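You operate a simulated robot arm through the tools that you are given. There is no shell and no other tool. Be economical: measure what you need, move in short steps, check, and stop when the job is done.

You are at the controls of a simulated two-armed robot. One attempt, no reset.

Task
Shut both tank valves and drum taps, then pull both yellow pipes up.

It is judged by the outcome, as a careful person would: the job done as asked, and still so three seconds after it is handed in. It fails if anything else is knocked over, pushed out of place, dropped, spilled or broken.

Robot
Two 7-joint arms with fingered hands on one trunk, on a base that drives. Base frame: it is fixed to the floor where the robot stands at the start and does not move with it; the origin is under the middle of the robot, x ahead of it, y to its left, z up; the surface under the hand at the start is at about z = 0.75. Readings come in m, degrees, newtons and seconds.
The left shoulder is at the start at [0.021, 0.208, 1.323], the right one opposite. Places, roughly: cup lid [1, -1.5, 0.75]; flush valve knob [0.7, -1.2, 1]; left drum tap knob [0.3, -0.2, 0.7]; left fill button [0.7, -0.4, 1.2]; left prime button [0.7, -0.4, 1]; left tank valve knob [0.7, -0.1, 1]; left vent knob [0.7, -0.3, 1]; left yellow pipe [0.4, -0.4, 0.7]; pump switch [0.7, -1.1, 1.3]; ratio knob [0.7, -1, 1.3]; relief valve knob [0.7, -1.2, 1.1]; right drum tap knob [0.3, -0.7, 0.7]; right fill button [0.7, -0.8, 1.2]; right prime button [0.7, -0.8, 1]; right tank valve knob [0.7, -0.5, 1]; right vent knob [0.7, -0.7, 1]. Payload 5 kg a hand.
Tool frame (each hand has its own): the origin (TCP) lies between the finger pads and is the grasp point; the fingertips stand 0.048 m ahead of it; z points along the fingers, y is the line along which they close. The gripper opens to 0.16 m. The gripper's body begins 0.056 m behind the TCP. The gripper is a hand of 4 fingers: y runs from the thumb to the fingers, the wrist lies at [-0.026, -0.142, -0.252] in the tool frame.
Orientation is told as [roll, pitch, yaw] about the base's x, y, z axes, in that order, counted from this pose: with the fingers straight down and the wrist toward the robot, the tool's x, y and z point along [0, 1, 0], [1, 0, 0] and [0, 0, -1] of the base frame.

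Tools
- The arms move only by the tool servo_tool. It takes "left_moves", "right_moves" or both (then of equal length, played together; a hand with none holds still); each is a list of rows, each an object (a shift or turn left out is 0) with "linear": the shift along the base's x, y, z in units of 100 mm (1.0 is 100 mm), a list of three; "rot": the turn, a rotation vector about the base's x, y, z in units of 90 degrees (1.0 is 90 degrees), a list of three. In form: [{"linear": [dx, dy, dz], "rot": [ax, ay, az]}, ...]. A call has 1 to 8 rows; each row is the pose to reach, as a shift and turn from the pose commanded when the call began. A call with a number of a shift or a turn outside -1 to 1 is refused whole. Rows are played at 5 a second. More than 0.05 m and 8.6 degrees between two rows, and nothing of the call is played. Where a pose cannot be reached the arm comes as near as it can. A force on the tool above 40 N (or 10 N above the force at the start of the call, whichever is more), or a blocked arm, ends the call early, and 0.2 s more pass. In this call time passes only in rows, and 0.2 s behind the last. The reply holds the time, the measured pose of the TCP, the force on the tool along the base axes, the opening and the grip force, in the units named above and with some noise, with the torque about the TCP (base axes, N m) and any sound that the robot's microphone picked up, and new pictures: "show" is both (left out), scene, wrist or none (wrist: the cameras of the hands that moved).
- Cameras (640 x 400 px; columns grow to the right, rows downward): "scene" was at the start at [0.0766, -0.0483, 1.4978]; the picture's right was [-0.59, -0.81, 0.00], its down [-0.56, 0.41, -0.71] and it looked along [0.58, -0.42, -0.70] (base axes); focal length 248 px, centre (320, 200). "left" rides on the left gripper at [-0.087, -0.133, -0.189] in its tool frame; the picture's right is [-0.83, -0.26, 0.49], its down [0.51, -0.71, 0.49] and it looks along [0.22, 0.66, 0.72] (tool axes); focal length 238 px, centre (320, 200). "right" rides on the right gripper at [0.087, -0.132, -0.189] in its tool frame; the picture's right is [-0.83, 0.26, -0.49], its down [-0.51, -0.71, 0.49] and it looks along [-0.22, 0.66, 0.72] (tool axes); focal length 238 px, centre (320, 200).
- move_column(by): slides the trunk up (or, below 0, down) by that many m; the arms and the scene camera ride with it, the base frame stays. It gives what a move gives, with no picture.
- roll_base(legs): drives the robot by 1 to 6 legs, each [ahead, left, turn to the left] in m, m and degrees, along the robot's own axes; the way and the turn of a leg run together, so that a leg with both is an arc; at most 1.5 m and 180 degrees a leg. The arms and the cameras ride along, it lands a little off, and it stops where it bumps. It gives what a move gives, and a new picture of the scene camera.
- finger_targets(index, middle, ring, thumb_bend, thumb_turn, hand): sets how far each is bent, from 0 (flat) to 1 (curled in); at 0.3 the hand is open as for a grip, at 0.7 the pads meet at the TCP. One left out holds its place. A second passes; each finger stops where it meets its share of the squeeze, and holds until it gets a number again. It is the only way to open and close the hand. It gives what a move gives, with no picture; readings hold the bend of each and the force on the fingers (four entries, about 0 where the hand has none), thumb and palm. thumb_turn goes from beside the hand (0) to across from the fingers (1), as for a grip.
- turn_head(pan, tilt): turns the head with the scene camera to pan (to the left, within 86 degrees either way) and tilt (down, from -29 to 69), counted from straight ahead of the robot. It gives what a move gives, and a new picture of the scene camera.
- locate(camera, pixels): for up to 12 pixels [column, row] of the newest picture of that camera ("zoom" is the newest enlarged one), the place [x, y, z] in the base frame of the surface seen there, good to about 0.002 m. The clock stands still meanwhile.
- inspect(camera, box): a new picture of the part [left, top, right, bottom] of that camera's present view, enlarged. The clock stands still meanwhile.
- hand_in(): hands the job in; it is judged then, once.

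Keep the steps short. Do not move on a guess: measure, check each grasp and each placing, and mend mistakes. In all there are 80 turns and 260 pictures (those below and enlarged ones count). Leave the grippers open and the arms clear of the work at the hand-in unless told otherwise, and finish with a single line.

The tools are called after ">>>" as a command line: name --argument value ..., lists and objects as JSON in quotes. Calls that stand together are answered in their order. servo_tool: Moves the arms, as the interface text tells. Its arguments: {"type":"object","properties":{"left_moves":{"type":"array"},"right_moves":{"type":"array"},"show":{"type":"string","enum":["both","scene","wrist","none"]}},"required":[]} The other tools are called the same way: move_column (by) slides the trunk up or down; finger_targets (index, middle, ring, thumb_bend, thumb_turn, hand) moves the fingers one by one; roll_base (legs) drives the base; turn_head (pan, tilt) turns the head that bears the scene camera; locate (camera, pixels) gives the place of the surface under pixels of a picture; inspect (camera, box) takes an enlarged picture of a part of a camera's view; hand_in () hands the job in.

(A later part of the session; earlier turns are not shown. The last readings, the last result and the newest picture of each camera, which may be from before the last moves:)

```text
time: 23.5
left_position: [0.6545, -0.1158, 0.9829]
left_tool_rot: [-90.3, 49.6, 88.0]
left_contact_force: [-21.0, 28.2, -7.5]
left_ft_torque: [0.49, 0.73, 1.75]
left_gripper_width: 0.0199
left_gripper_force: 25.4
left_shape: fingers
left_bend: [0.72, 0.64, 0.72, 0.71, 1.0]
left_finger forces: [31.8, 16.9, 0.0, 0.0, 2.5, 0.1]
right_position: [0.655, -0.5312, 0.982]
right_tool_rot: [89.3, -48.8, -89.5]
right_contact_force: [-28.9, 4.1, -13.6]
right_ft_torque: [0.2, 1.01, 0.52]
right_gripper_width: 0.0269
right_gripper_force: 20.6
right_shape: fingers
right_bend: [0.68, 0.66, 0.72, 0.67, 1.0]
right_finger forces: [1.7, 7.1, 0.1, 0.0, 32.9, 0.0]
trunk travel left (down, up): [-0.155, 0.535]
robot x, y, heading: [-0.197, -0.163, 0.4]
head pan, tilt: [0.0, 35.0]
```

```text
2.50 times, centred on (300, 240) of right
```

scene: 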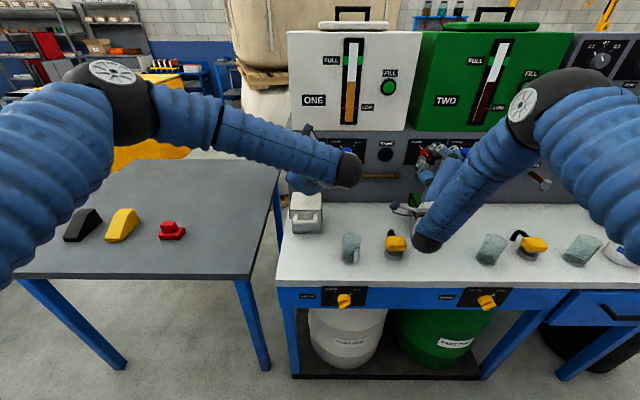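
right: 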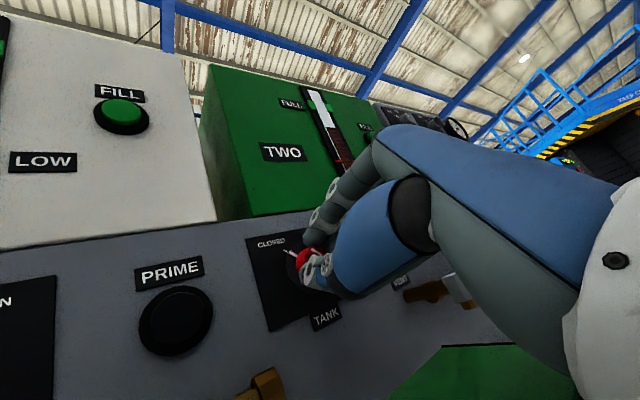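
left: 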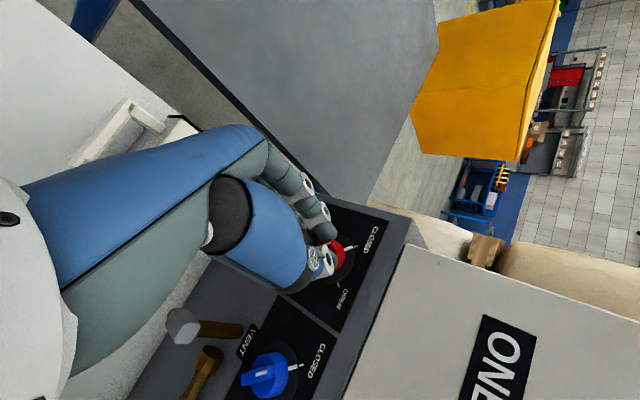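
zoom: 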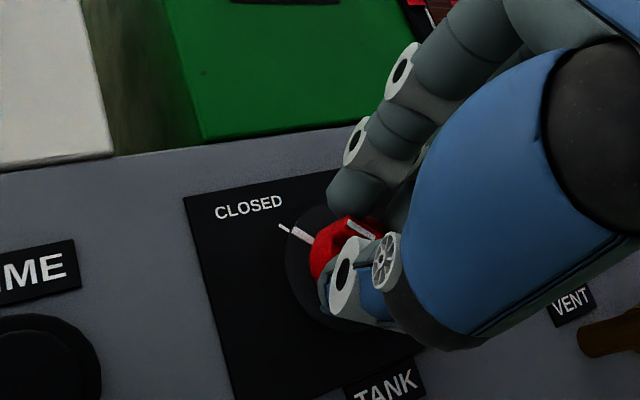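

Both tank pointers line up with CLOSED. I'll open the hands and back off.

>>> finger_targets --hand "left" --index 0.46 --middle 0.46 --ring 0.46 --thumb_bend 0.46

>>> finger_targets --hand "right" --index 0.46 --middle 0.46 --ring 0.46 --thumb_bend 0.46

>>> servo_tool --left_moves '[{"linear": [-0.25, 0, 0]}, {"linear": [-0.5, 0, 0]}, {"linear": [-0.75, 0, 0]}, {"linear": [-1, 0, 0]}]' --right_moves '[{"linear": [-0.25, 0, 0]}, {"linear": [-0.5, 0, 0]}, {"linear": [-0.75, 0, 0]}, {"linear": [-1, 0, 0]}]' --show "wrist"

>>> inspect --camera "left" --box '[260, 180, 420, 340]'

>>> inspect --camera "right" --box '[200, 160, 360, 320]'

```text
time: 23.8
left_position: [0.6543, -0.1193, 0.9827]
left_tool_rot: [-90.3, 49.6, 87.8]
left_contact_force: [0.8, 0.4, -1.2]
left_ft_torque: [0.03, -0.15, 0.08]
left_gripper_width: 0.1067
left_gripper_force: 0.0
left_shape: fingers
left_bend: [0.46, 0.46, 0.46, 0.46, 1.0]
left_finger forces: [0.1, 0.0, 0.0, 0.1, 0.1, 0.0]
right_position: [0.6554, -0.532, 0.9788]
right_tool_rot: [89.2, -48.6, -89.3]
right_contact_force: [-30.1, 5.7, -1.0]
right_ft_torque: [-0.04, 0.12, 0.64]
right_gripper_width: 0.0208
right_gripper_force: 20.9
right_shape: fingers
right_bend: [0.68, 0.66, 0.72, 0.7, 1.0]
right_finger forces: [4.7, 6.1, 0.0, 0.0, 31.9, 0.0]
trunk travel left (down, up): [-0.155, 0.535]
robot x, y, heading: [-0.2003, -0.1704, 0.3]
head pan, tilt: [0.0, 35.0]
stopped (left hand): the force on the tool passed its limit at 48 N (the readings are from after the stop); the commanded pose is now the measured one
```

```text
time: 24.8
left_position: [0.6563, -0.1187, 0.9814]
left_tool_rot: [-90.3, 49.6, 88.0]
left_contact_force: [-0.2, 0.3, 0.5]
left_ft_torque: [0.0, 0.01, -0.02]
left_gripper_width: 0.1066
left_gripper_force: 0.2
left_shape: fingers
left_bend: [0.46, 0.46, 0.46, 0.46, 1.0]
left_finger forces: [0.1, 0.0, 0.1, 0.0, 0.0, 0.1]
right_position: [0.6571, -0.5318, 0.98]
right_tool_rot: [89.3, -48.8, -89.2]
right_contact_force: [-0.5, 0.6, 0.4]
right_ft_torque: [-0.01, 0.02, -0.06]
right_gripper_width: 0.1074
right_gripper_force: 0.0
right_shape: fingers
right_bend: [0.46, 0.46, 0.46, 0.46, 1.0]
right_finger forces: [0.0, 0.0, 0.1, 0.0, 0.1, 0.0]
trunk travel left (down, up): [-0.155, 0.535]
robot x, y, heading: [-0.1992, -0.1685, 0.6]
head pan, tilt: [0.0, 35.0]
```

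```text
time: 25.8
left_position: [0.5575, -0.1173, 0.9835]
left_tool_rot: [-90.3, 49.6, 88.0]
left_contact_force: [-0.1, 1.5, 1.2]
left_ft_torque: [0.0, 0.06, -0.09]
left_gripper_width: 0.1064
left_gripper_force: 0.0
left_shape: fingers
left_bend: [0.46, 0.46, 0.46, 0.46, 1.0]
left_finger forces: [0.0, 0.0, 0.1, 0.0, 0.1, 0.0]
right_position: [0.5574, -0.5321, 0.9817]
right_tool_rot: [89.5, -48.6, -89.4]
right_contact_force: [-0.2, 0.4, 1.4]
right_ft_torque: [0.04, 0.06, 0.02]
right_gripper_width: 0.107
right_gripper_force: 0.0
right_shape: fingers
right_bend: [0.46, 0.46, 0.46, 0.46, 1.0]
right_finger forces: [0.0, 0.0, 0.0, 0.0, 0.1, 0.0]
trunk travel left (down, up): [-0.155, 0.535]
robot x, y, heading: [-0.2007, -0.1685, 0.6]
head pan, tilt: [0.0, 35.0]
```

right: 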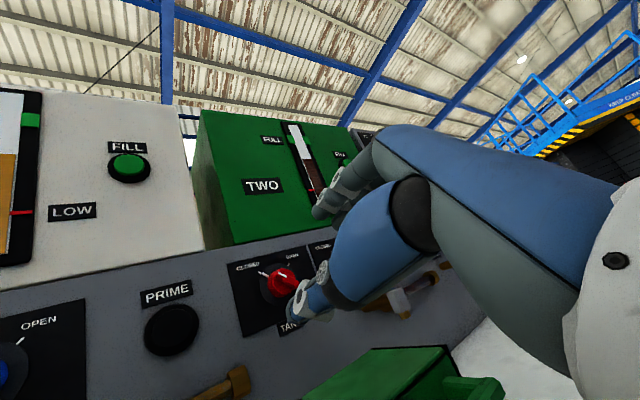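
left: 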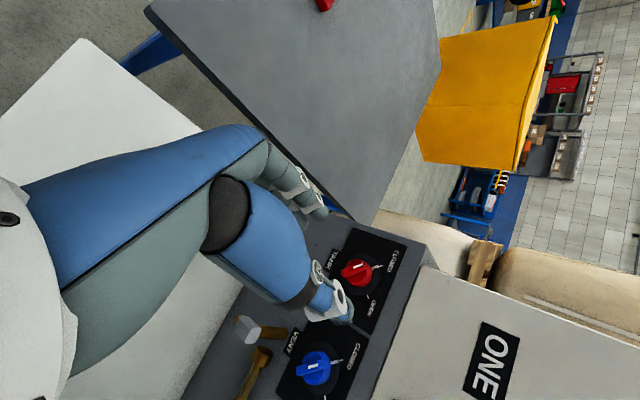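

```text
2.50 times, centred on (340, 260) of left
```

zoom: 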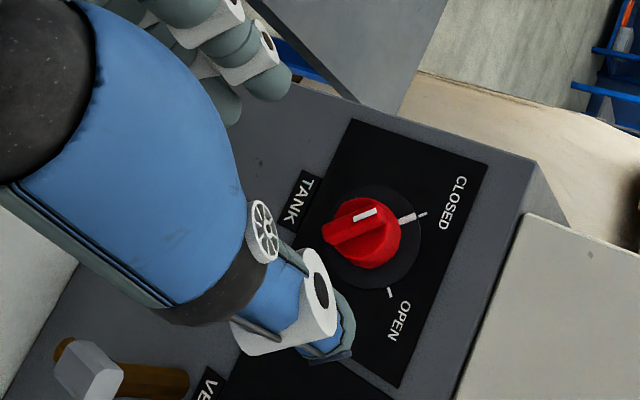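

```text
2.50 times, centred on (280, 240) of right
```

zoom: 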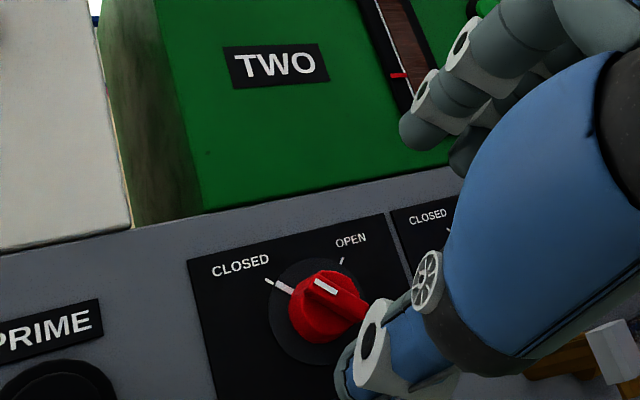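

Both tank valves read CLOSED. Next I'll back the base out, shift 0.12 m right to line up with the drum taps, and lower the trunk.

>>> roll_base --legs '[[-0.43, 0, 0], [0, -0.121, -0.3]]'

>>> servo_tool --left_moves '[{"linear": [0, 0, -0.12], "rot": [0.09, 0, 0]}, {"linear": [0, 0, -0.24], "rot": [0.18, 0, 0]}, {"linear": [0, 0, -0.36], "rot": [0.27, 0, 0]}, {"linear": [0, 0, -0.48], "rot": [0.36, 0, 0]}, {"linear": [0, 0, -0.6], "rot": [0.45, 0, 0]}, {"linear": [0, 0, -0.7], "rot": [0.525, 0, 0]}]' --right_moves '[{"linear": [0, 0, -0.12], "rot": [0.09, 0, 0]}, {"linear": [0, 0, -0.24], "rot": [0.18, 0, 0]}, {"linear": [0, 0, -0.36], "rot": [0.27, 0, 0]}, {"linear": [0, 0, -0.48], "rot": [0.36, 0, 0]}, {"linear": [0, 0, -0.6], "rot": [0.45, 0, 0]}, {"linear": [0, 0, -0.7], "rot": [0.525, 0, 0]}]' --show "none"

>>> servo_tool --left_moves '[{"linear": [0, 0, -0.12], "rot": [0.09, 0, 0]}, {"linear": [0, 0, -0.24], "rot": [0.18, 0, 0]}, {"linear": [0, 0, -0.36], "rot": [0.27, 0, 0]}, {"linear": [0, 0, -0.48], "rot": [0.36, 0, 0]}, {"linear": [0, 0, -0.6], "rot": [0.45, 0, 0]}, {"linear": [0, 0, -0.7], "rot": [0.525, 0, 0]}]' --right_moves '[{"linear": [0, 0, -0.12], "rot": [0.09, 0, 0]}, {"linear": [0, 0, -0.24], "rot": [0.18, 0, 0]}, {"linear": [0, 0, -0.36], "rot": [0.27, 0, 0]}, {"linear": [0, 0, -0.48], "rot": [0.36, 0, 0]}, {"linear": [0, 0, -0.6], "rot": [0.45, 0, 0]}, {"linear": [0, 0, -0.7], "rot": [0.525, 0, 0]}]' --show "none"

>>> move_column --by -0.15

>>> turn_head --pan 0 --tilt 40

>>> inspect --camera "left" --box '[0, 0, 640, 400]'

>>> inspect --camera "right" --box '[0, 0, 640, 400]'

```text
time: 29.2
left_position: [0.1398, -0.2468, 0.982]
left_tool_rot: [-90.3, 49.4, 87.6]
left_contact_force: [-0.1, 0.0, 0.0]
left_ft_torque: [0.0, -0.02, 0.14]
left_gripper_width: 0.1067
left_gripper_force: 0.0
left_shape: fingers
left_bend: [0.46, 0.46, 0.46, 0.46, 1.0]
left_finger forces: [0.1, 0.1, 0.0, 0.0, 0.1, 0.0]
right_position: [0.1391, -0.6604, 0.9788]
right_tool_rot: [89.2, -48.6, -89.5]
right_contact_force: [0.0, -2.0, -1.0]
right_ft_torque: [-0.07, -0.02, 0.13]
right_gripper_width: 0.1071
right_gripper_force: 0.1
right_shape: fingers
right_bend: [0.46, 0.46, 0.46, 0.46, 1.0]
right_finger forces: [0.0, 0.0, 0.1, 0.0, 0.0, 0.0]
trunk travel left (down, up): [-0.155, 0.535]
robot x, y, heading: [-0.6195, -0.2948, 0.1]
head pan, tilt: [0.0, 35.0]
```

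scene: 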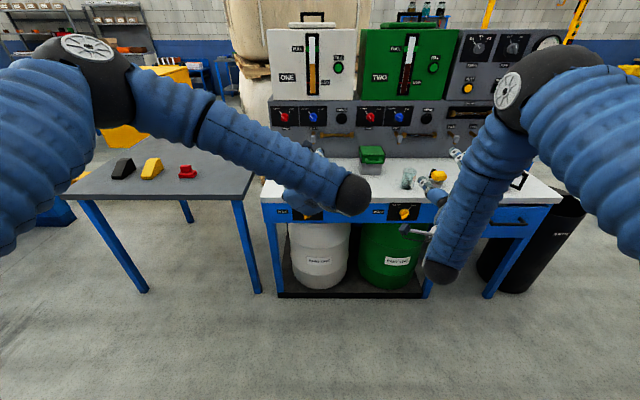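

```text
time: 30.6
left_position: [0.1388, -0.2462, 0.911]
left_tool_rot: [-88.5, 2.2, 88.4]
left_contact_force: [0.2, -0.2, 1.0]
left_ft_torque: [-0.01, 0.03, 0.02]
left_gripper_width: 0.1067
left_gripper_force: 0.0
left_shape: fingers
left_bend: [0.46, 0.46, 0.46, 0.46, 1.0]
left_finger forces: [0.0, 0.1, 0.0, 0.0, 0.0, 0.1]
right_position: [0.1412, -0.6612, 0.9106]
right_tool_rot: [89.5, -1.3, -89.7]
right_contact_force: [0.3, -0.1, 0.4]
right_ft_torque: [-0.01, -0.01, -0.02]
right_gripper_width: 0.1073
right_gripper_force: 0.1
right_shape: fingers
right_bend: [0.46, 0.46, 0.46, 0.46, 1.0]
right_finger forces: [0.1, 0.0, 0.0, 0.0, 0.1, 0.0]
trunk travel left (down, up): [-0.155, 0.535]
robot x, y, heading: [-0.6189, -0.2941, 0.1]
head pan, tilt: [0.0, 35.0]
```

```text
time: 32.0
left_position: [0.1408, -0.248, 0.843]
left_tool_rot: [-87.1, -45.0, 87.7]
left_contact_force: [0.8, 0.3, -0.1]
left_ft_torque: [0.0, 0.02, 0.03]
left_gripper_width: 0.1066
left_gripper_force: 0.0
left_shape: fingers
left_bend: [0.46, 0.46, 0.46, 0.46, 1.0]
left_finger forces: [0.0, 0.1, 0.0, 0.0, 0.0, 0.1]
right_position: [0.1397, -0.6605, 0.8403]
right_tool_rot: [89.9, 45.9, -89.6]
right_contact_force: [0.0, 0.0, -0.1]
right_ft_torque: [0.0, 0.02, 0.01]
right_gripper_width: 0.107
right_gripper_force: 0.1
right_shape: fingers
right_bend: [0.46, 0.46, 0.46, 0.46, 1.0]
right_finger forces: [0.0, 0.0, 0.0, 0.0, 0.0, 0.1]
trunk travel left (down, up): [-0.155, 0.535]
robot x, y, heading: [-0.6156, -0.29, 0.1]
head pan, tilt: [0.0, 35.0]
```

```text
time: 33.7
left_position: [0.1396, -0.2464, 0.6933]
left_tool_rot: [-87.1, -45.0, 87.9]
left_contact_force: [-0.2, 0.7, 0.6]
left_ft_torque: [-0.01, 0.01, 0.02]
left_gripper_width: 0.1067
left_gripper_force: 0.0
left_shape: fingers
left_bend: [0.46, 0.46, 0.46, 0.46, 1.0]
left_finger forces: [0.0, 0.0, 0.1, 0.0, 0.0, 0.0]
right_position: [0.1385, -0.66, 0.6912]
right_tool_rot: [89.9, 45.8, -89.5]
right_contact_force: [0.2, 0.2, 0.7]
right_ft_torque: [0.01, 0.02, 0.0]
right_gripper_width: 0.1071
right_gripper_force: 0.1
right_shape: fingers
right_bend: [0.46, 0.46, 0.46, 0.46, 1.0]
right_finger forces: [0.1, 0.0, 0.0, 0.1, 0.0, 0.1]
trunk travel left (down, up): [-0.005, 0.685]
robot x, y, heading: [-0.6171, -0.2914, 0.5]
head pan, tilt: [0.0, 35.0]
```

```text
time: 34.4
left_position: [0.1399, -0.2467, 0.6937]
left_tool_rot: [-87.1, -45.0, 87.9]
left_contact_force: [0.3, -0.6, -0.1]
left_ft_torque: [-0.02, 0.02, 0.01]
left_gripper_width: 0.1065
left_gripper_force: 0.2
left_shape: fingers
left_bend: [0.46, 0.46, 0.46, 0.46, 1.0]
left_finger forces: [0.1, 0.1, 0.0, 0.0, 0.0, 0.0]
right_position: [0.1405, -0.6603, 0.6909]
right_tool_rot: [89.9, 45.8, -89.6]
right_contact_force: [0.2, 0.4, -0.8]
right_ft_torque: [0.04, 0.02, -0.01]
right_gripper_width: 0.1069
right_gripper_force: 0.0
right_shape: fingers
right_bend: [0.46, 0.46, 0.46, 0.46, 1.0]
right_finger forces: [0.0, 0.1, 0.1, 0.0, 0.0, 0.0]
trunk travel left (down, up): [-0.005, 0.685]
robot x, y, heading: [-0.6181, -0.2927, 0.5]
head pan, tilt: [0.0, 40.0]
```

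scene: 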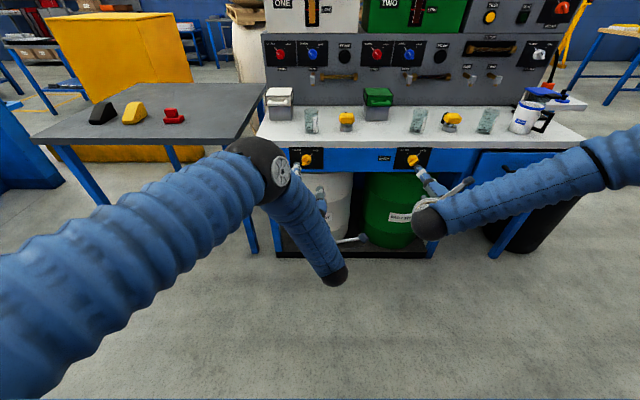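

```text
1.00 times, centred on (320, 200) of left (not enlarged: the box is as wide or as high as the picture)
```

zoom: 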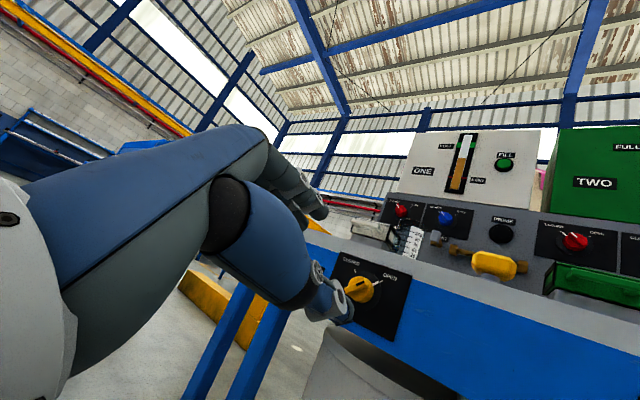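

```text
1.00 times, centred on (320, 200) of right (not enlarged: the box is as wide or as high as the picture)
```

zoom: 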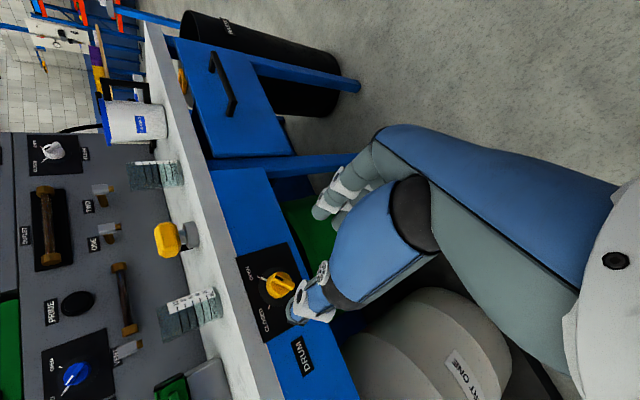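

Well aligned. Measuring the tap bars precisely.

>>> locate --camera "zoom" --pixels '[[280, 285], [272, 279], [290, 287], [282, 275], [275, 292], [262, 320]]'

>>> inspect --camera "left" --box '[320, 240, 420, 340]'

>>> inspect --camera "right" --box '[230, 240, 330, 340]'

>>> locate --camera "scene" --pixels '[[306, 160], [304, 162], [308, 158], [312, 165], [413, 160], [411, 162], [415, 158], [420, 165]]'

```text
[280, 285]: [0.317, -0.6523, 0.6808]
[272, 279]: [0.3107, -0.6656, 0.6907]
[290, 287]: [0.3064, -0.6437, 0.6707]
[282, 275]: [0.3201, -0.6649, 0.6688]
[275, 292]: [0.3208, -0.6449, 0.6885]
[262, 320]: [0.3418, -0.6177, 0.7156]
```

```text
4.00 times, centred on (370, 290) of left
```

zoom: 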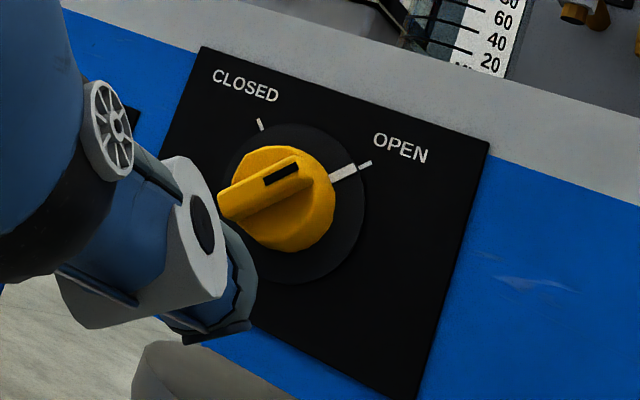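

```text
4.00 times, centred on (280, 290) of right
```

zoom: 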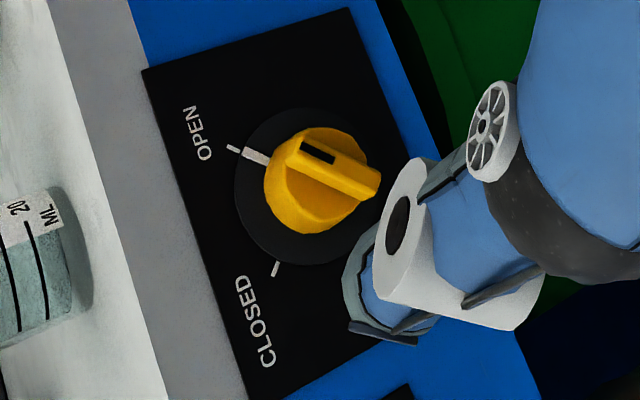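

```text
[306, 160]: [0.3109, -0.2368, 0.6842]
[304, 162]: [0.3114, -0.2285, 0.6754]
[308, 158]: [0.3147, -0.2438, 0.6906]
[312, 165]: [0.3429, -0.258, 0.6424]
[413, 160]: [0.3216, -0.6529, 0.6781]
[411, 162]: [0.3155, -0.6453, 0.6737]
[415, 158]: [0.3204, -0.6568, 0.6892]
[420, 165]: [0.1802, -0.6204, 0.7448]
```

Tap centres are left (-0.237, 0.682) and right (-0.655, 0.680), with the bar front at x=0.306 and the plate at 0.342. I'll approach in two stages.

>>> servo_tool --left_moves '[{"linear": [0.25, 0.1, -0.11]}, {"linear": [0.5, 0.1, -0.11]}, {"linear": [0.75, 0.1, -0.11]}, {"linear": [1, 0.1, -0.11]}]' --right_moves '[{"linear": [0.25, 0.05, -0.1]}, {"linear": [0.5, 0.05, -0.1]}, {"linear": [0.75, 0.05, -0.1]}, {"linear": [1, 0.05, -0.1]}]' --show "wrist"

```text
time: 35.4
left_position: [0.2389, -0.2362, 0.6813]
left_tool_rot: [-86.9, -44.8, 87.8]
left_contact_force: [0.0, -0.8, 0.4]
left_ft_torque: [0.02, -0.03, -0.01]
left_gripper_width: 0.1067
left_gripper_force: 0.0
left_shape: fingers
left_bend: [0.46, 0.46, 0.46, 0.46, 1.0]
left_finger forces: [0.0, 0.1, 0.0, 0.0, 0.0, 0.0]
right_position: [0.241, -0.6566, 0.6796]
right_tool_rot: [89.8, 45.8, -89.5]
right_contact_force: [-0.2, -0.2, 0.0]
right_ft_torque: [-0.02, -0.04, -0.02]
right_gripper_width: 0.107
right_gripper_force: 0.0
right_shape: fingers
right_bend: [0.46, 0.46, 0.46, 0.46, 1.0]
right_finger forces: [0.0, 0.1, 0.0, 0.0, 0.0, 0.0]
trunk travel left (down, up): [-0.005, 0.685]
robot x, y, heading: [-0.6169, -0.2945, 0.2]
head pan, tilt: [0.0, 40.0]
```

right: 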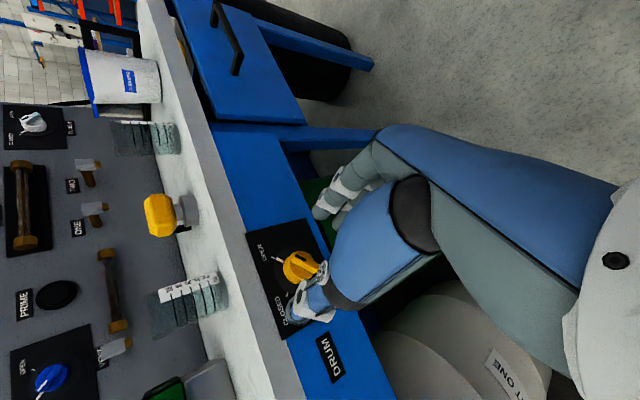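
left: 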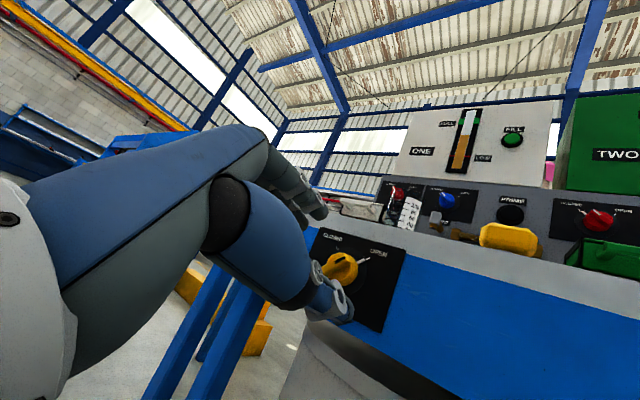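

>>> servo_tool --left_moves '[{"linear": [0.18, 0, 0]}, {"linear": [0.35, 0, 0]}]' --right_moves '[{"linear": [0.18, 0, 0]}, {"linear": [0.34, 0, 0]}]' --show "none"

>>> finger_targets --hand "left" --index 0.72 --middle 0.72 --ring 0.72 --thumb_bend 0.72

>>> finger_targets --hand "right" --index 0.72 --middle 0.72 --ring 0.72 --thumb_bend 0.72

>>> inspect --camera "left" --box '[260, 180, 420, 340]'

>>> inspect --camera "right" --box '[220, 160, 380, 320]'

```text
time: 36.0
left_position: [0.2752, -0.236, 0.6799]
left_tool_rot: [-87.1, -44.9, 87.8]
left_contact_force: [-0.2, 0.7, -0.7]
left_ft_torque: [0.0, -0.02, 0.0]
left_gripper_width: 0.1068
left_gripper_force: 0.0
left_shape: fingers
left_bend: [0.46, 0.46, 0.46, 0.46, 1.0]
left_finger forces: [0.1, 0.0, 0.0, 0.0, 0.0, 0.0]
right_position: [0.2741, -0.6559, 0.6787]
right_tool_rot: [89.8, 45.8, -89.6]
right_contact_force: [-0.7, -0.1, -0.2]
right_ft_torque: [-0.05, -0.02, -0.02]
right_gripper_width: 0.107
right_gripper_force: 0.1
right_shape: fingers
right_bend: [0.46, 0.46, 0.46, 0.46, 1.0]
right_finger forces: [0.0, 0.0, 0.1, 0.1, 0.0, 0.0]
trunk travel left (down, up): [-0.005, 0.685]
robot x, y, heading: [-0.6186, -0.2939, 0.4]
head pan, tilt: [0.0, 40.0]
```

```text
time: 37.0
left_position: [0.2744, -0.235, 0.6812]
left_tool_rot: [-87.1, -44.8, 88.0]
left_contact_force: [-1.9, 4.0, -0.2]
left_ft_torque: [0.03, 0.03, 0.15]
left_gripper_width: 0.0194
left_gripper_force: 14.8
left_shape: fingers
left_bend: [0.71, 0.67, 0.72, 0.68, 1.0]
left_finger forces: [6.6, 8.1, 0.0, 0.0, 14.8, 0.0]
right_position: [0.2742, -0.6562, 0.6797]
right_tool_rot: [89.9, 45.8, -89.6]
right_contact_force: [-0.6, -0.2, 0.9]
right_ft_torque: [0.01, 0.05, 0.0]
right_gripper_width: 0.1071
right_gripper_force: 0.0
right_shape: fingers
right_bend: [0.46, 0.46, 0.46, 0.46, 1.0]
right_finger forces: [0.0, 0.0, 0.1, 0.1, 0.0, 0.0]
trunk travel left (down, up): [-0.005, 0.685]
robot x, y, heading: [-0.6159, -0.2899, 0.3]
head pan, tilt: [0.0, 40.0]
```

```text
time: 38.0
left_position: [0.2742, -0.2342, 0.6809]
left_tool_rot: [-87.1, -45.0, 87.8]
left_contact_force: [-7.5, 8.5, 3.3]
left_ft_torque: [0.07, -0.1, 0.51]
left_gripper_width: 0.0195
left_gripper_force: 16.7
left_shape: fingers
left_bend: [0.71, 0.67, 0.72, 0.68, 1.0]
left_finger forces: [8.2, 11.4, 0.1, 0.0, 13.8, 0.1]
right_position: [0.2741, -0.6565, 0.6773]
right_tool_rot: [89.7, 45.8, -89.8]
right_contact_force: [0.6, -6.2, -10.2]
right_ft_torque: [-0.02, 0.59, -0.32]
right_gripper_width: 0.0188
right_gripper_force: 12.9
right_shape: fingers
right_bend: [0.71, 0.66, 0.72, 0.69, 1.0]
right_finger forces: [8.3, 10.6, 0.0, 0.0, 7.0, 0.0]
trunk travel left (down, up): [-0.005, 0.685]
robot x, y, heading: [-0.6173, -0.2914, 0.3]
head pan, tilt: [0.0, 40.0]
```

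```text
2.50 times, centred on (340, 260) of left
```

zoom: 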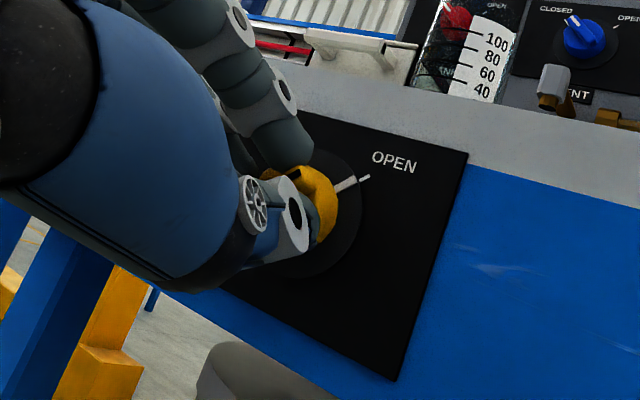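

```text
2.50 times, centred on (300, 240) of right
```

zoom: 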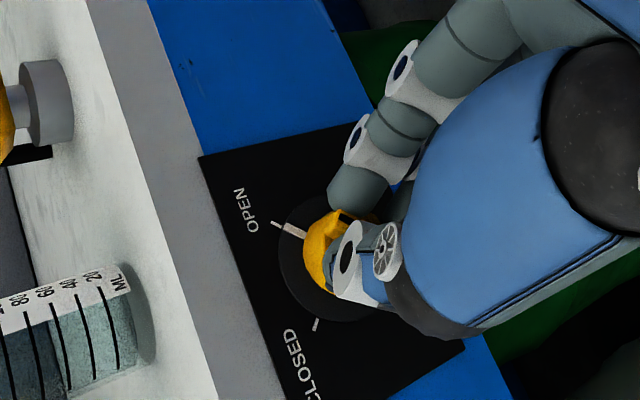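

Both bars are held. Same counter-clockwise turn as before.

>>> servo_tool --left_moves '[{"rot": [-0.09, 0, 0]}, {"rot": [-0.18, 0, 0]}, {"rot": [-0.27, 0, 0]}, {"rot": [-0.36, 0, 0]}, {"rot": [-0.45, 0, 0]}, {"rot": [-0.54, 0, 0]}]' --right_moves '[{"rot": [-0.09, 0, 0]}, {"rot": [-0.18, 0, 0]}, {"rot": [-0.27, 0, 0]}, {"rot": [-0.36, 0, 0]}, {"rot": [-0.45, 0, 0]}, {"rot": [-0.54, 0, 0]}]' --show "wrist"

```text
time: 39.4
left_position: [0.2751, -0.2348, 0.6813]
left_tool_rot: [-88.6, 3.8, 88.6]
left_contact_force: [-10.9, 19.9, -8.0]
left_ft_torque: [0.09, 0.43, 1.26]
left_gripper_width: 0.0194
left_gripper_force: 18.9
left_shape: fingers
left_bend: [0.71, 0.65, 0.72, 0.69, 1.0]
left_finger forces: [14.1, 16.7, 0.0, 0.1, 6.9, 0.0]
right_position: [0.2747, -0.6549, 0.6786]
right_tool_rot: [89.7, -2.9, -89.7]
right_contact_force: [-5.9, -5.3, -6.1]
right_ft_torque: [-0.03, 0.29, -0.42]
right_gripper_width: 0.0188
right_gripper_force: 15.3
right_shape: fingers
right_bend: [0.71, 0.66, 0.72, 0.69, 1.0]
right_finger forces: [8.6, 10.2, 0.1, 0.0, 11.8, 0.0]
trunk travel left (down, up): [-0.005, 0.685]
robot x, y, heading: [-0.6176, -0.2934, 0.5]
head pan, tilt: [0.0, 40.0]
```

right: 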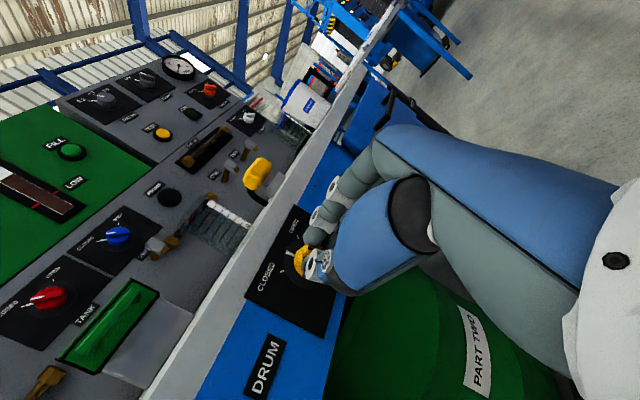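
left: 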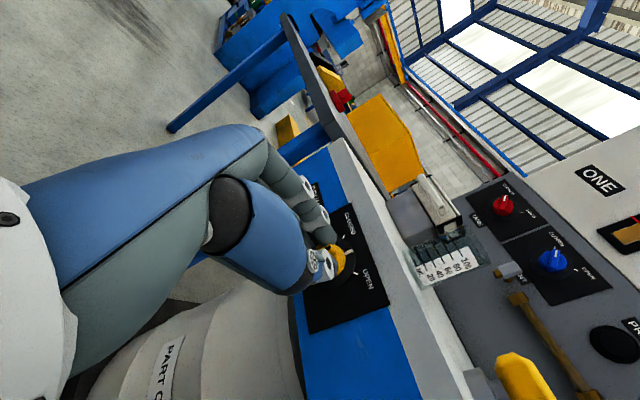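

>>> servo_tool --left_moves '[{"rot": [-0.09, 0, 0]}, {"rot": [-0.18, 0, 0]}, {"rot": [-0.27, 0, 0]}, {"rot": [-0.36, 0, 0]}, {"rot": [-0.45, 0, 0]}, {"rot": [-0.5, 0, 0]}]' --right_moves '[{"rot": [-0.09, 0, 0]}, {"rot": [-0.18, 0, 0]}, {"rot": [-0.27, 0, 0]}, {"rot": [-0.36, 0, 0]}, {"rot": [-0.45, 0, 0]}, {"rot": [-0.5, 0, 0]}]' --show "none"

>>> inspect --camera "left" --box '[260, 180, 420, 340]'

>>> inspect --camera "right" --box '[220, 160, 380, 320]'

```text
time: 40.8
left_position: [0.2742, -0.2339, 0.6803]
left_tool_rot: [-90.1, 48.8, 88.1]
left_contact_force: [-17.1, 23.4, -11.0]
left_ft_torque: [0.43, 0.76, 1.5]
left_gripper_width: 0.0201
left_gripper_force: 24.6
left_shape: fingers
left_bend: [0.71, 0.64, 0.72, 0.71, 1.0]
left_finger forces: [29.1, 16.1, 0.0, 0.0, 3.7, 0.0]
right_position: [0.2743, -0.6549, 0.6799]
right_tool_rot: [89.2, -47.9, -89.3]
right_contact_force: [-7.6, -2.2, -3.9]
right_ft_torque: [0.08, 0.18, -0.02]
right_gripper_width: 0.0187
right_gripper_force: 15.5
right_shape: fingers
right_bend: [0.71, 0.68, 0.72, 0.69, 1.0]
right_finger forces: [6.3, 7.3, 0.0, 0.0, 17.7, 0.0]
trunk travel left (down, up): [-0.005, 0.685]
robot x, y, heading: [-0.6174, -0.2917, 0.3]
head pan, tilt: [0.0, 40.0]
```

```text
2.50 times, centred on (340, 260) of left
```

zoom: 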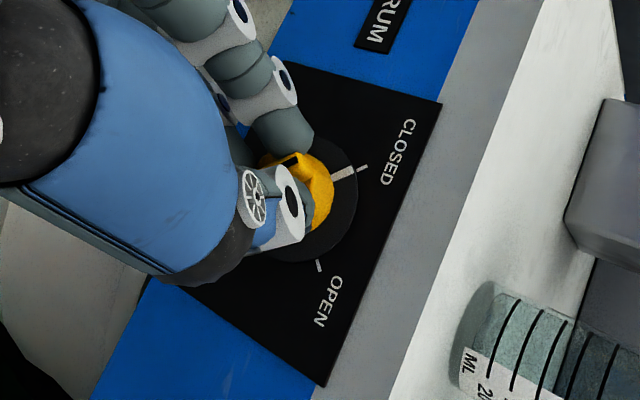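

```text
2.50 times, centred on (300, 240) of right
```

zoom: 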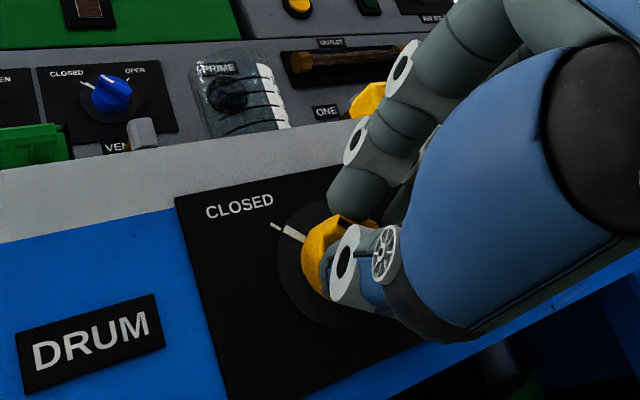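

Both drum taps read CLOSED. I'll release, back off and verify.

>>> finger_targets --hand "left" --index 0.46 --middle 0.46 --ring 0.46 --thumb_bend 0.46

>>> finger_targets --hand "right" --index 0.46 --middle 0.46 --ring 0.46 --thumb_bend 0.46

>>> servo_tool --left_moves '[{"linear": [-0.25, 0, 0]}, {"linear": [-0.5, 0, 0]}, {"linear": [-0.75, 0, 0]}, {"linear": [-1, 0, 0]}]' --right_moves '[{"linear": [-0.25, 0, 0]}, {"linear": [-0.5, 0, 0]}, {"linear": [-0.75, 0, 0]}, {"linear": [-1, 0, 0]}]' --show "scene"

>>> inspect --camera "left" --box '[280, 200, 400, 320]'

>>> inspect --camera "right" --box '[220, 200, 340, 320]'

>>> inspect --camera "scene" --box '[310, 70, 510, 195]'

```text
time: 41.1
left_position: [0.274, -0.2365, 0.6813]
left_tool_rot: [-90.3, 48.8, 87.8]
left_contact_force: [0.4, 0.7, -2.5]
left_ft_torque: [0.03, -0.14, 0.01]
left_gripper_width: 0.1063
left_gripper_force: 0.0
left_shape: fingers
left_bend: [0.46, 0.46, 0.46, 0.46, 1.0]
left_finger forces: [0.0, 0.0, 0.0, 0.1, 0.0, 0.0]
right_position: [0.274, -0.6552, 0.6802]
right_tool_rot: [89.2, -47.9, -89.5]
right_contact_force: [-9.1, -0.3, 2.7]
right_ft_torque: [-0.02, -0.18, -0.09]
right_gripper_width: 0.0186
right_gripper_force: 15.4
right_shape: fingers
right_bend: [0.71, 0.68, 0.72, 0.68, 1.0]
right_finger forces: [7.8, 7.6, 0.0, 0.0, 15.2, 0.0]
trunk travel left (down, up): [-0.005, 0.685]
robot x, y, heading: [-0.617, -0.2919, 0.4]
head pan, tilt: [0.0, 40.0]
stopped (left hand): the force on the tool passed its limit at 43 N (the readings are from after the stop); the commanded pose is now the measured one
```

```text
time: 42.1
left_position: [0.274, -0.2372, 0.6819]
left_tool_rot: [-90.3, 48.7, 87.8]
left_contact_force: [0.2, -0.3, -1.3]
left_ft_torque: [0.02, 0.0, -0.01]
left_gripper_width: 0.1066
left_gripper_force: 0.0
left_shape: fingers
left_bend: [0.46, 0.46, 0.46, 0.46, 1.0]
left_finger forces: [0.0, 0.1, 0.1, 0.0, 0.1, 0.0]
right_position: [0.2744, -0.6546, 0.6787]
right_tool_rot: [89.1, -47.7, -89.3]
right_contact_force: [-0.2, 0.7, -0.3]
right_ft_torque: [0.0, 0.04, 0.02]
right_gripper_width: 0.1066
right_gripper_force: 0.1
right_shape: fingers
right_bend: [0.46, 0.46, 0.46, 0.46, 1.0]
right_finger forces: [0.0, 0.0, 0.1, 0.1, 0.0, 0.0]
trunk travel left (down, up): [-0.005, 0.685]
robot x, y, heading: [-0.6168, -0.2934, 0.1]
head pan, tilt: [0.0, 40.0]
```

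```text
time: 43.1
left_position: [0.1737, -0.2373, 0.6817]
left_tool_rot: [-90.4, 48.8, 87.7]
left_contact_force: [0.5, 0.2, -0.1]
left_ft_torque: [0.0, 0.05, -0.01]
left_gripper_width: 0.1063
left_gripper_force: 0.1
left_shape: fingers
left_bend: [0.46, 0.46, 0.46, 0.46, 1.0]
left_finger forces: [0.0, 0.0, 0.0, 0.1, 0.1, 0.0]
right_position: [0.1749, -0.6539, 0.6795]
right_tool_rot: [89.1, -47.8, -89.3]
right_contact_force: [-0.7, -0.4, -0.2]
right_ft_torque: [0.01, 0.01, 0.0]
right_gripper_width: 0.1066
right_gripper_force: 0.1
right_shape: fingers
right_bend: [0.46, 0.46, 0.46, 0.46, 1.0]
right_finger forces: [0.0, 0.1, 0.0, 0.0, 0.0, 0.0]
trunk travel left (down, up): [-0.005, 0.685]
robot x, y, heading: [-0.6177, -0.2939, 0.4]
head pan, tilt: [0.0, 40.0]
```

scene: 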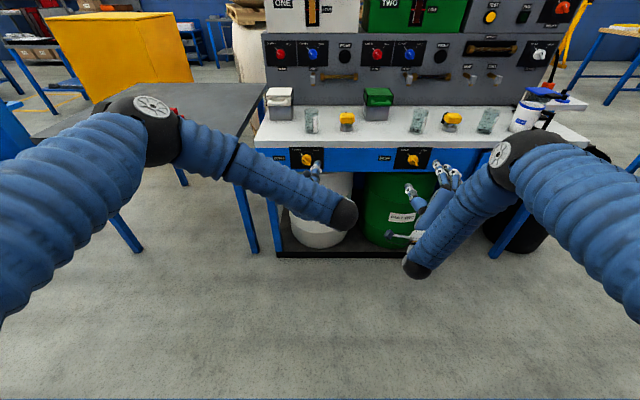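

```text
3.33 times, centred on (340, 260) of left
```

zoom: 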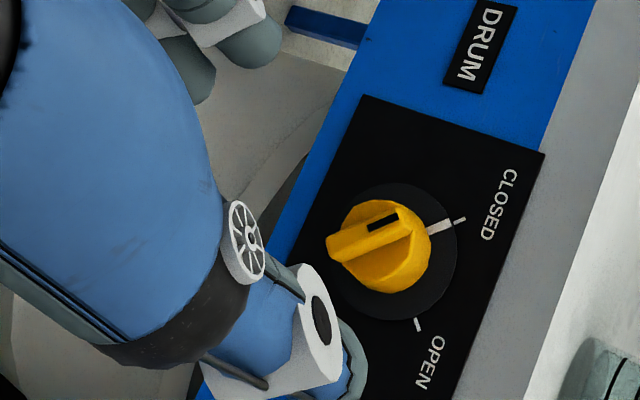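

```text
3.33 times, centred on (280, 260) of right
```

zoom: 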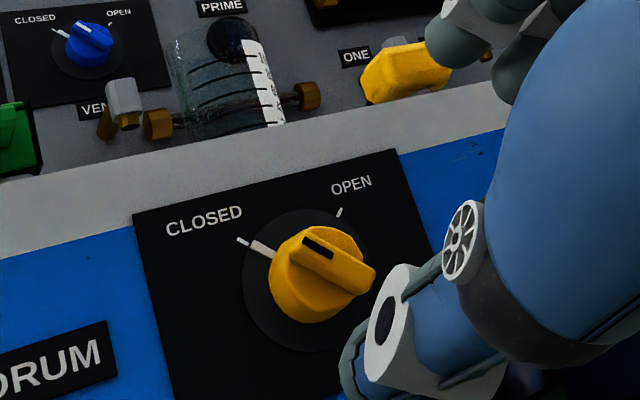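

```text
3.20 times, centred on (410, 132) of scene
```

zoom: 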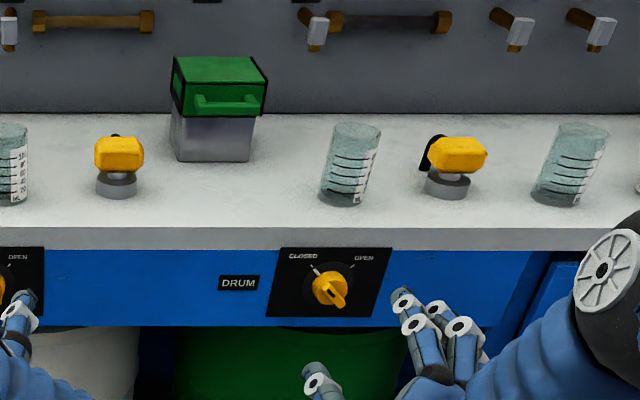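

All four valves now read CLOSED. Next, the yellow pipes. I'll raise the trunk, tilt the hands downward with the thumb–finger line level, then look closely at the handles.

>>> move_column --by 0.42

>>> servo_tool --left_moves '[{"rot": [0.09, 0, 0]}, {"rot": [0.18, 0, 0]}, {"rot": [0.27, 0, 0]}, {"rot": [0.36, 0, 0]}, {"rot": [0.45, 0, 0]}, {"rot": [0.535, 0, 0]}]' --right_moves '[{"rot": [0.09, 0, 0]}, {"rot": [0.18, 0, 0]}, {"rot": [0.27, 0, 0]}, {"rot": [0.36, 0, 0]}, {"rot": [0.45, 0, 0]}, {"rot": [0.535, 0, 0]}]' --show "none"

>>> servo_tool --left_moves '[{"rot": [0, 0.09, 0]}, {"rot": [0, 0.18, 0]}, {"rot": [0, 0.27, 0]}, {"rot": [0, 0.36, 0]}, {"rot": [0, 0.45, 0]}, {"rot": [0, 0.54, 0]}]' --right_moves '[{"rot": [0, 0.09, 0]}, {"rot": [0, 0.18, 0]}, {"rot": [0, 0.27, 0]}, {"rot": [0, 0.36, 0]}, {"rot": [0, 0.45, 0]}, {"rot": [0, 0.54, 0]}]' --show "none"

>>> turn_head --pan -10 --tilt 45

```text
refused: 0.42 is not a number from -0.4 to 0.4
```

```text
time: 44.5
left_position: [0.1743, -0.2366, 0.6822]
left_tool_rot: [-88.8, 0.7, 88.6]
left_contact_force: [0.4, -0.8, 0.5]
left_ft_torque: [0.03, -0.03, -0.04]
left_gripper_width: 0.1063
left_gripper_force: 0.1
left_shape: fingers
left_bend: [0.46, 0.46, 0.46, 0.46, 1.0]
left_finger forces: [0.0, 0.0, 0.0, 0.0, 0.0, 0.0]
right_position: [0.1739, -0.6541, 0.679]
right_tool_rot: [89.5, 0.4, -89.7]
right_contact_force: [-0.9, 0.6, 0.0]
right_ft_torque: [0.01, 0.02, -0.03]
right_gripper_width: 0.1068
right_gripper_force: 0.1
right_shape: fingers
right_bend: [0.46, 0.46, 0.46, 0.46, 1.0]
right_finger forces: [0.0, 0.1, 0.1, 0.0, 0.0, 0.0]
trunk travel left (down, up): [-0.005, 0.685]
robot x, y, heading: [-0.618, -0.2922, 0.4]
head pan, tilt: [0.0, 40.0]
```

```text
time: 45.9
left_position: [0.1736, -0.2377, 0.6828]
left_tool_rot: [-39.8, 1.5, 89.5]
left_contact_force: [-0.1, 0.0, 0.1]
left_ft_torque: [-0.01, -0.04, -0.03]
left_gripper_width: 0.1064
left_gripper_force: 0.1
left_shape: fingers
left_bend: [0.46, 0.46, 0.46, 0.46, 1.0]
left_finger forces: [0.1, 0.0, 0.1, 0.0, 0.1, 0.1]
right_position: [0.1738, -0.6542, 0.6793]
right_tool_rot: [40.9, 0.5, -89.8]
right_contact_force: [-0.8, 0.2, 0.6]
right_ft_torque: [-0.02, -0.07, 0.04]
right_gripper_width: 0.1064
right_gripper_force: 0.2
right_shape: fingers
right_bend: [0.46, 0.46, 0.46, 0.46, 1.0]
right_finger forces: [0.0, 0.0, 0.0, 0.1, 0.0, 0.0]
trunk travel left (down, up): [-0.005, 0.685]
robot x, y, heading: [-0.6195, -0.2919, 0.3]
head pan, tilt: [0.0, 40.0]
```

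```text
time: 46.6
left_position: [0.1745, -0.237, 0.6815]
left_tool_rot: [-40.1, 1.5, 89.6]
left_contact_force: [-0.5, -0.2, 0.8]
left_ft_torque: [0.03, 0.05, 0.0]
left_gripper_width: 0.1067
left_gripper_force: 0.1
left_shape: fingers
left_bend: [0.46, 0.46, 0.46, 0.46, 1.0]
left_finger forces: [0.0, 0.1, 0.0, 0.1, 0.0, 0.1]
right_position: [0.1747, -0.6554, 0.6793]
right_tool_rot: [41.0, 0.5, -89.8]
right_contact_force: [0.9, 0.1, 0.4]
right_ft_torque: [-0.02, -0.01, 0.01]
right_gripper_width: 0.1065
right_gripper_force: 0.1
right_shape: fingers
right_bend: [0.46, 0.46, 0.46, 0.46, 1.0]
right_finger forces: [0.0, 0.0, 0.0, 0.0, 0.1, 0.0]
trunk travel left (down, up): [-0.005, 0.685]
robot x, y, heading: [-0.6189, -0.2953, 0.3]
head pan, tilt: [-10.0, 45.0]
```

scene: 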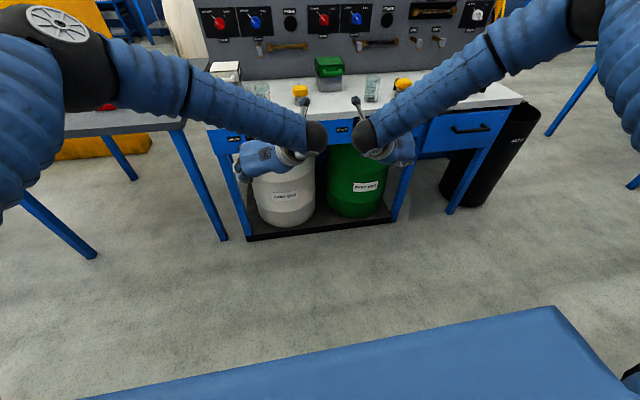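

The trunk raise was refused (limit 0.4). The hands stayed clear of the bench. I'll raise by 0.35 now, then drive 0.14 m right and 0.15 m forward.

>>> move_column --by 0.35

>>> roll_base --legs '[[0.15, -0.142, -0.3]]'

>>> inspect --camera "left" --box '[0, 0, 640, 400]'

>>> inspect --camera "right" --box '[0, 0, 640, 400]'

```text
time: 50.0
left_position: [0.1743, -0.237, 1.0313]
left_tool_rot: [-40.1, 1.5, 89.6]
left_contact_force: [0.6, 0.5, -0.4]
left_ft_torque: [0.02, -0.03, 0.01]
left_gripper_width: 0.1064
left_gripper_force: 0.1
left_shape: fingers
left_bend: [0.46, 0.46, 0.46, 0.46, 1.0]
left_finger forces: [0.0, 0.1, 0.1, 0.1, 0.0, 0.1]
right_position: [0.1752, -0.6551, 1.0284]
right_tool_rot: [40.9, 0.6, -89.9]
right_contact_force: [-0.3, -0.7, 0.2]
right_ft_torque: [0.02, 0.0, 0.0]
right_gripper_width: 0.1068
right_gripper_force: 0.1
right_shape: fingers
right_bend: [0.46, 0.46, 0.46, 0.46, 1.0]
right_finger forces: [0.0, 0.0, 0.1, 0.0, 0.1, 0.0]
trunk travel left (down, up): [-0.355, 0.335]
robot x, y, heading: [-0.6199, -0.2949, 0.2]
head pan, tilt: [-10.0, 45.0]
```

```text
time: 51.6
left_position: [0.3296, -0.3802, 1.0319]
left_tool_rot: [-40.0, 1.5, 89.4]
left_contact_force: [0.9, -1.1, -0.3]
left_ft_torque: [0.07, -0.02, 0.01]
left_gripper_width: 0.1067
left_gripper_force: 0.2
left_shape: fingers
left_bend: [0.46, 0.46, 0.46, 0.46, 1.0]
left_finger forces: [0.0, 0.0, 0.1, 0.0, 0.1, 0.0]
right_position: [0.3287, -0.7959, 1.029]
right_tool_rot: [40.9, 0.6, -90.1]
right_contact_force: [0.4, -1.2, -0.3]
right_ft_torque: [0.06, -0.03, 0.05]
right_gripper_width: 0.1067
right_gripper_force: 0.1
right_shape: fingers
right_bend: [0.46, 0.46, 0.46, 0.46, 1.0]
right_finger forces: [0.0, 0.0, 0.0, 0.0, 0.1, 0.0]
trunk travel left (down, up): [-0.355, 0.335]
robot x, y, heading: [-0.4649, -0.4292, 0.2]
head pan, tilt: [-10.0, 45.0]
```

scene: 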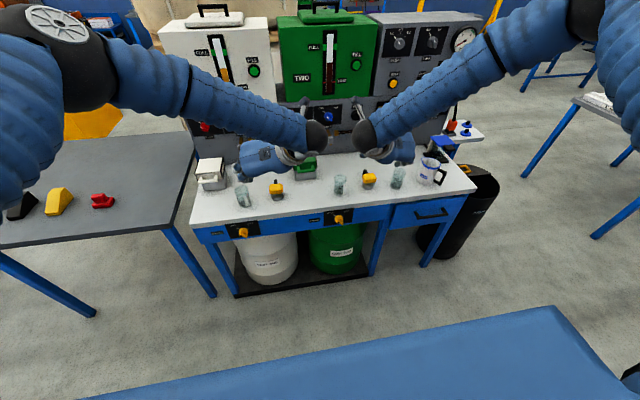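

```text
1.00 times, centred on (320, 200) of left (not enlarged: the box is as wide or as high as the picture)
```

zoom: 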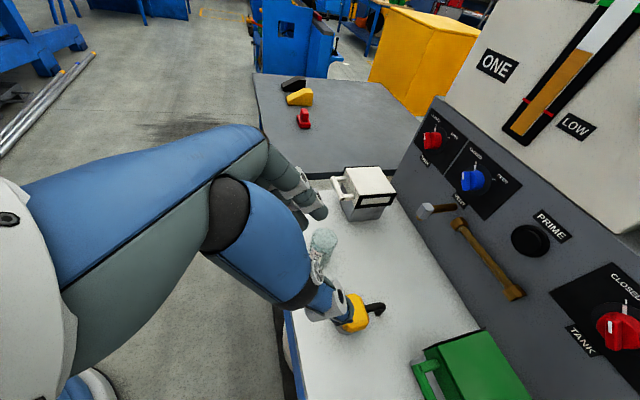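

```text
1.00 times, centred on (320, 200) of right (not enlarged: the box is as wide or as high as the picture)
```

zoom: 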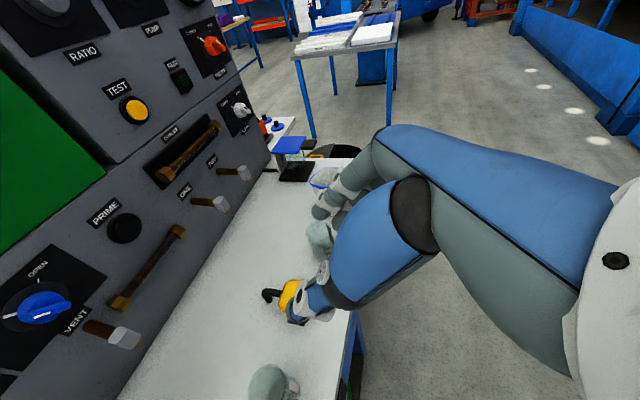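

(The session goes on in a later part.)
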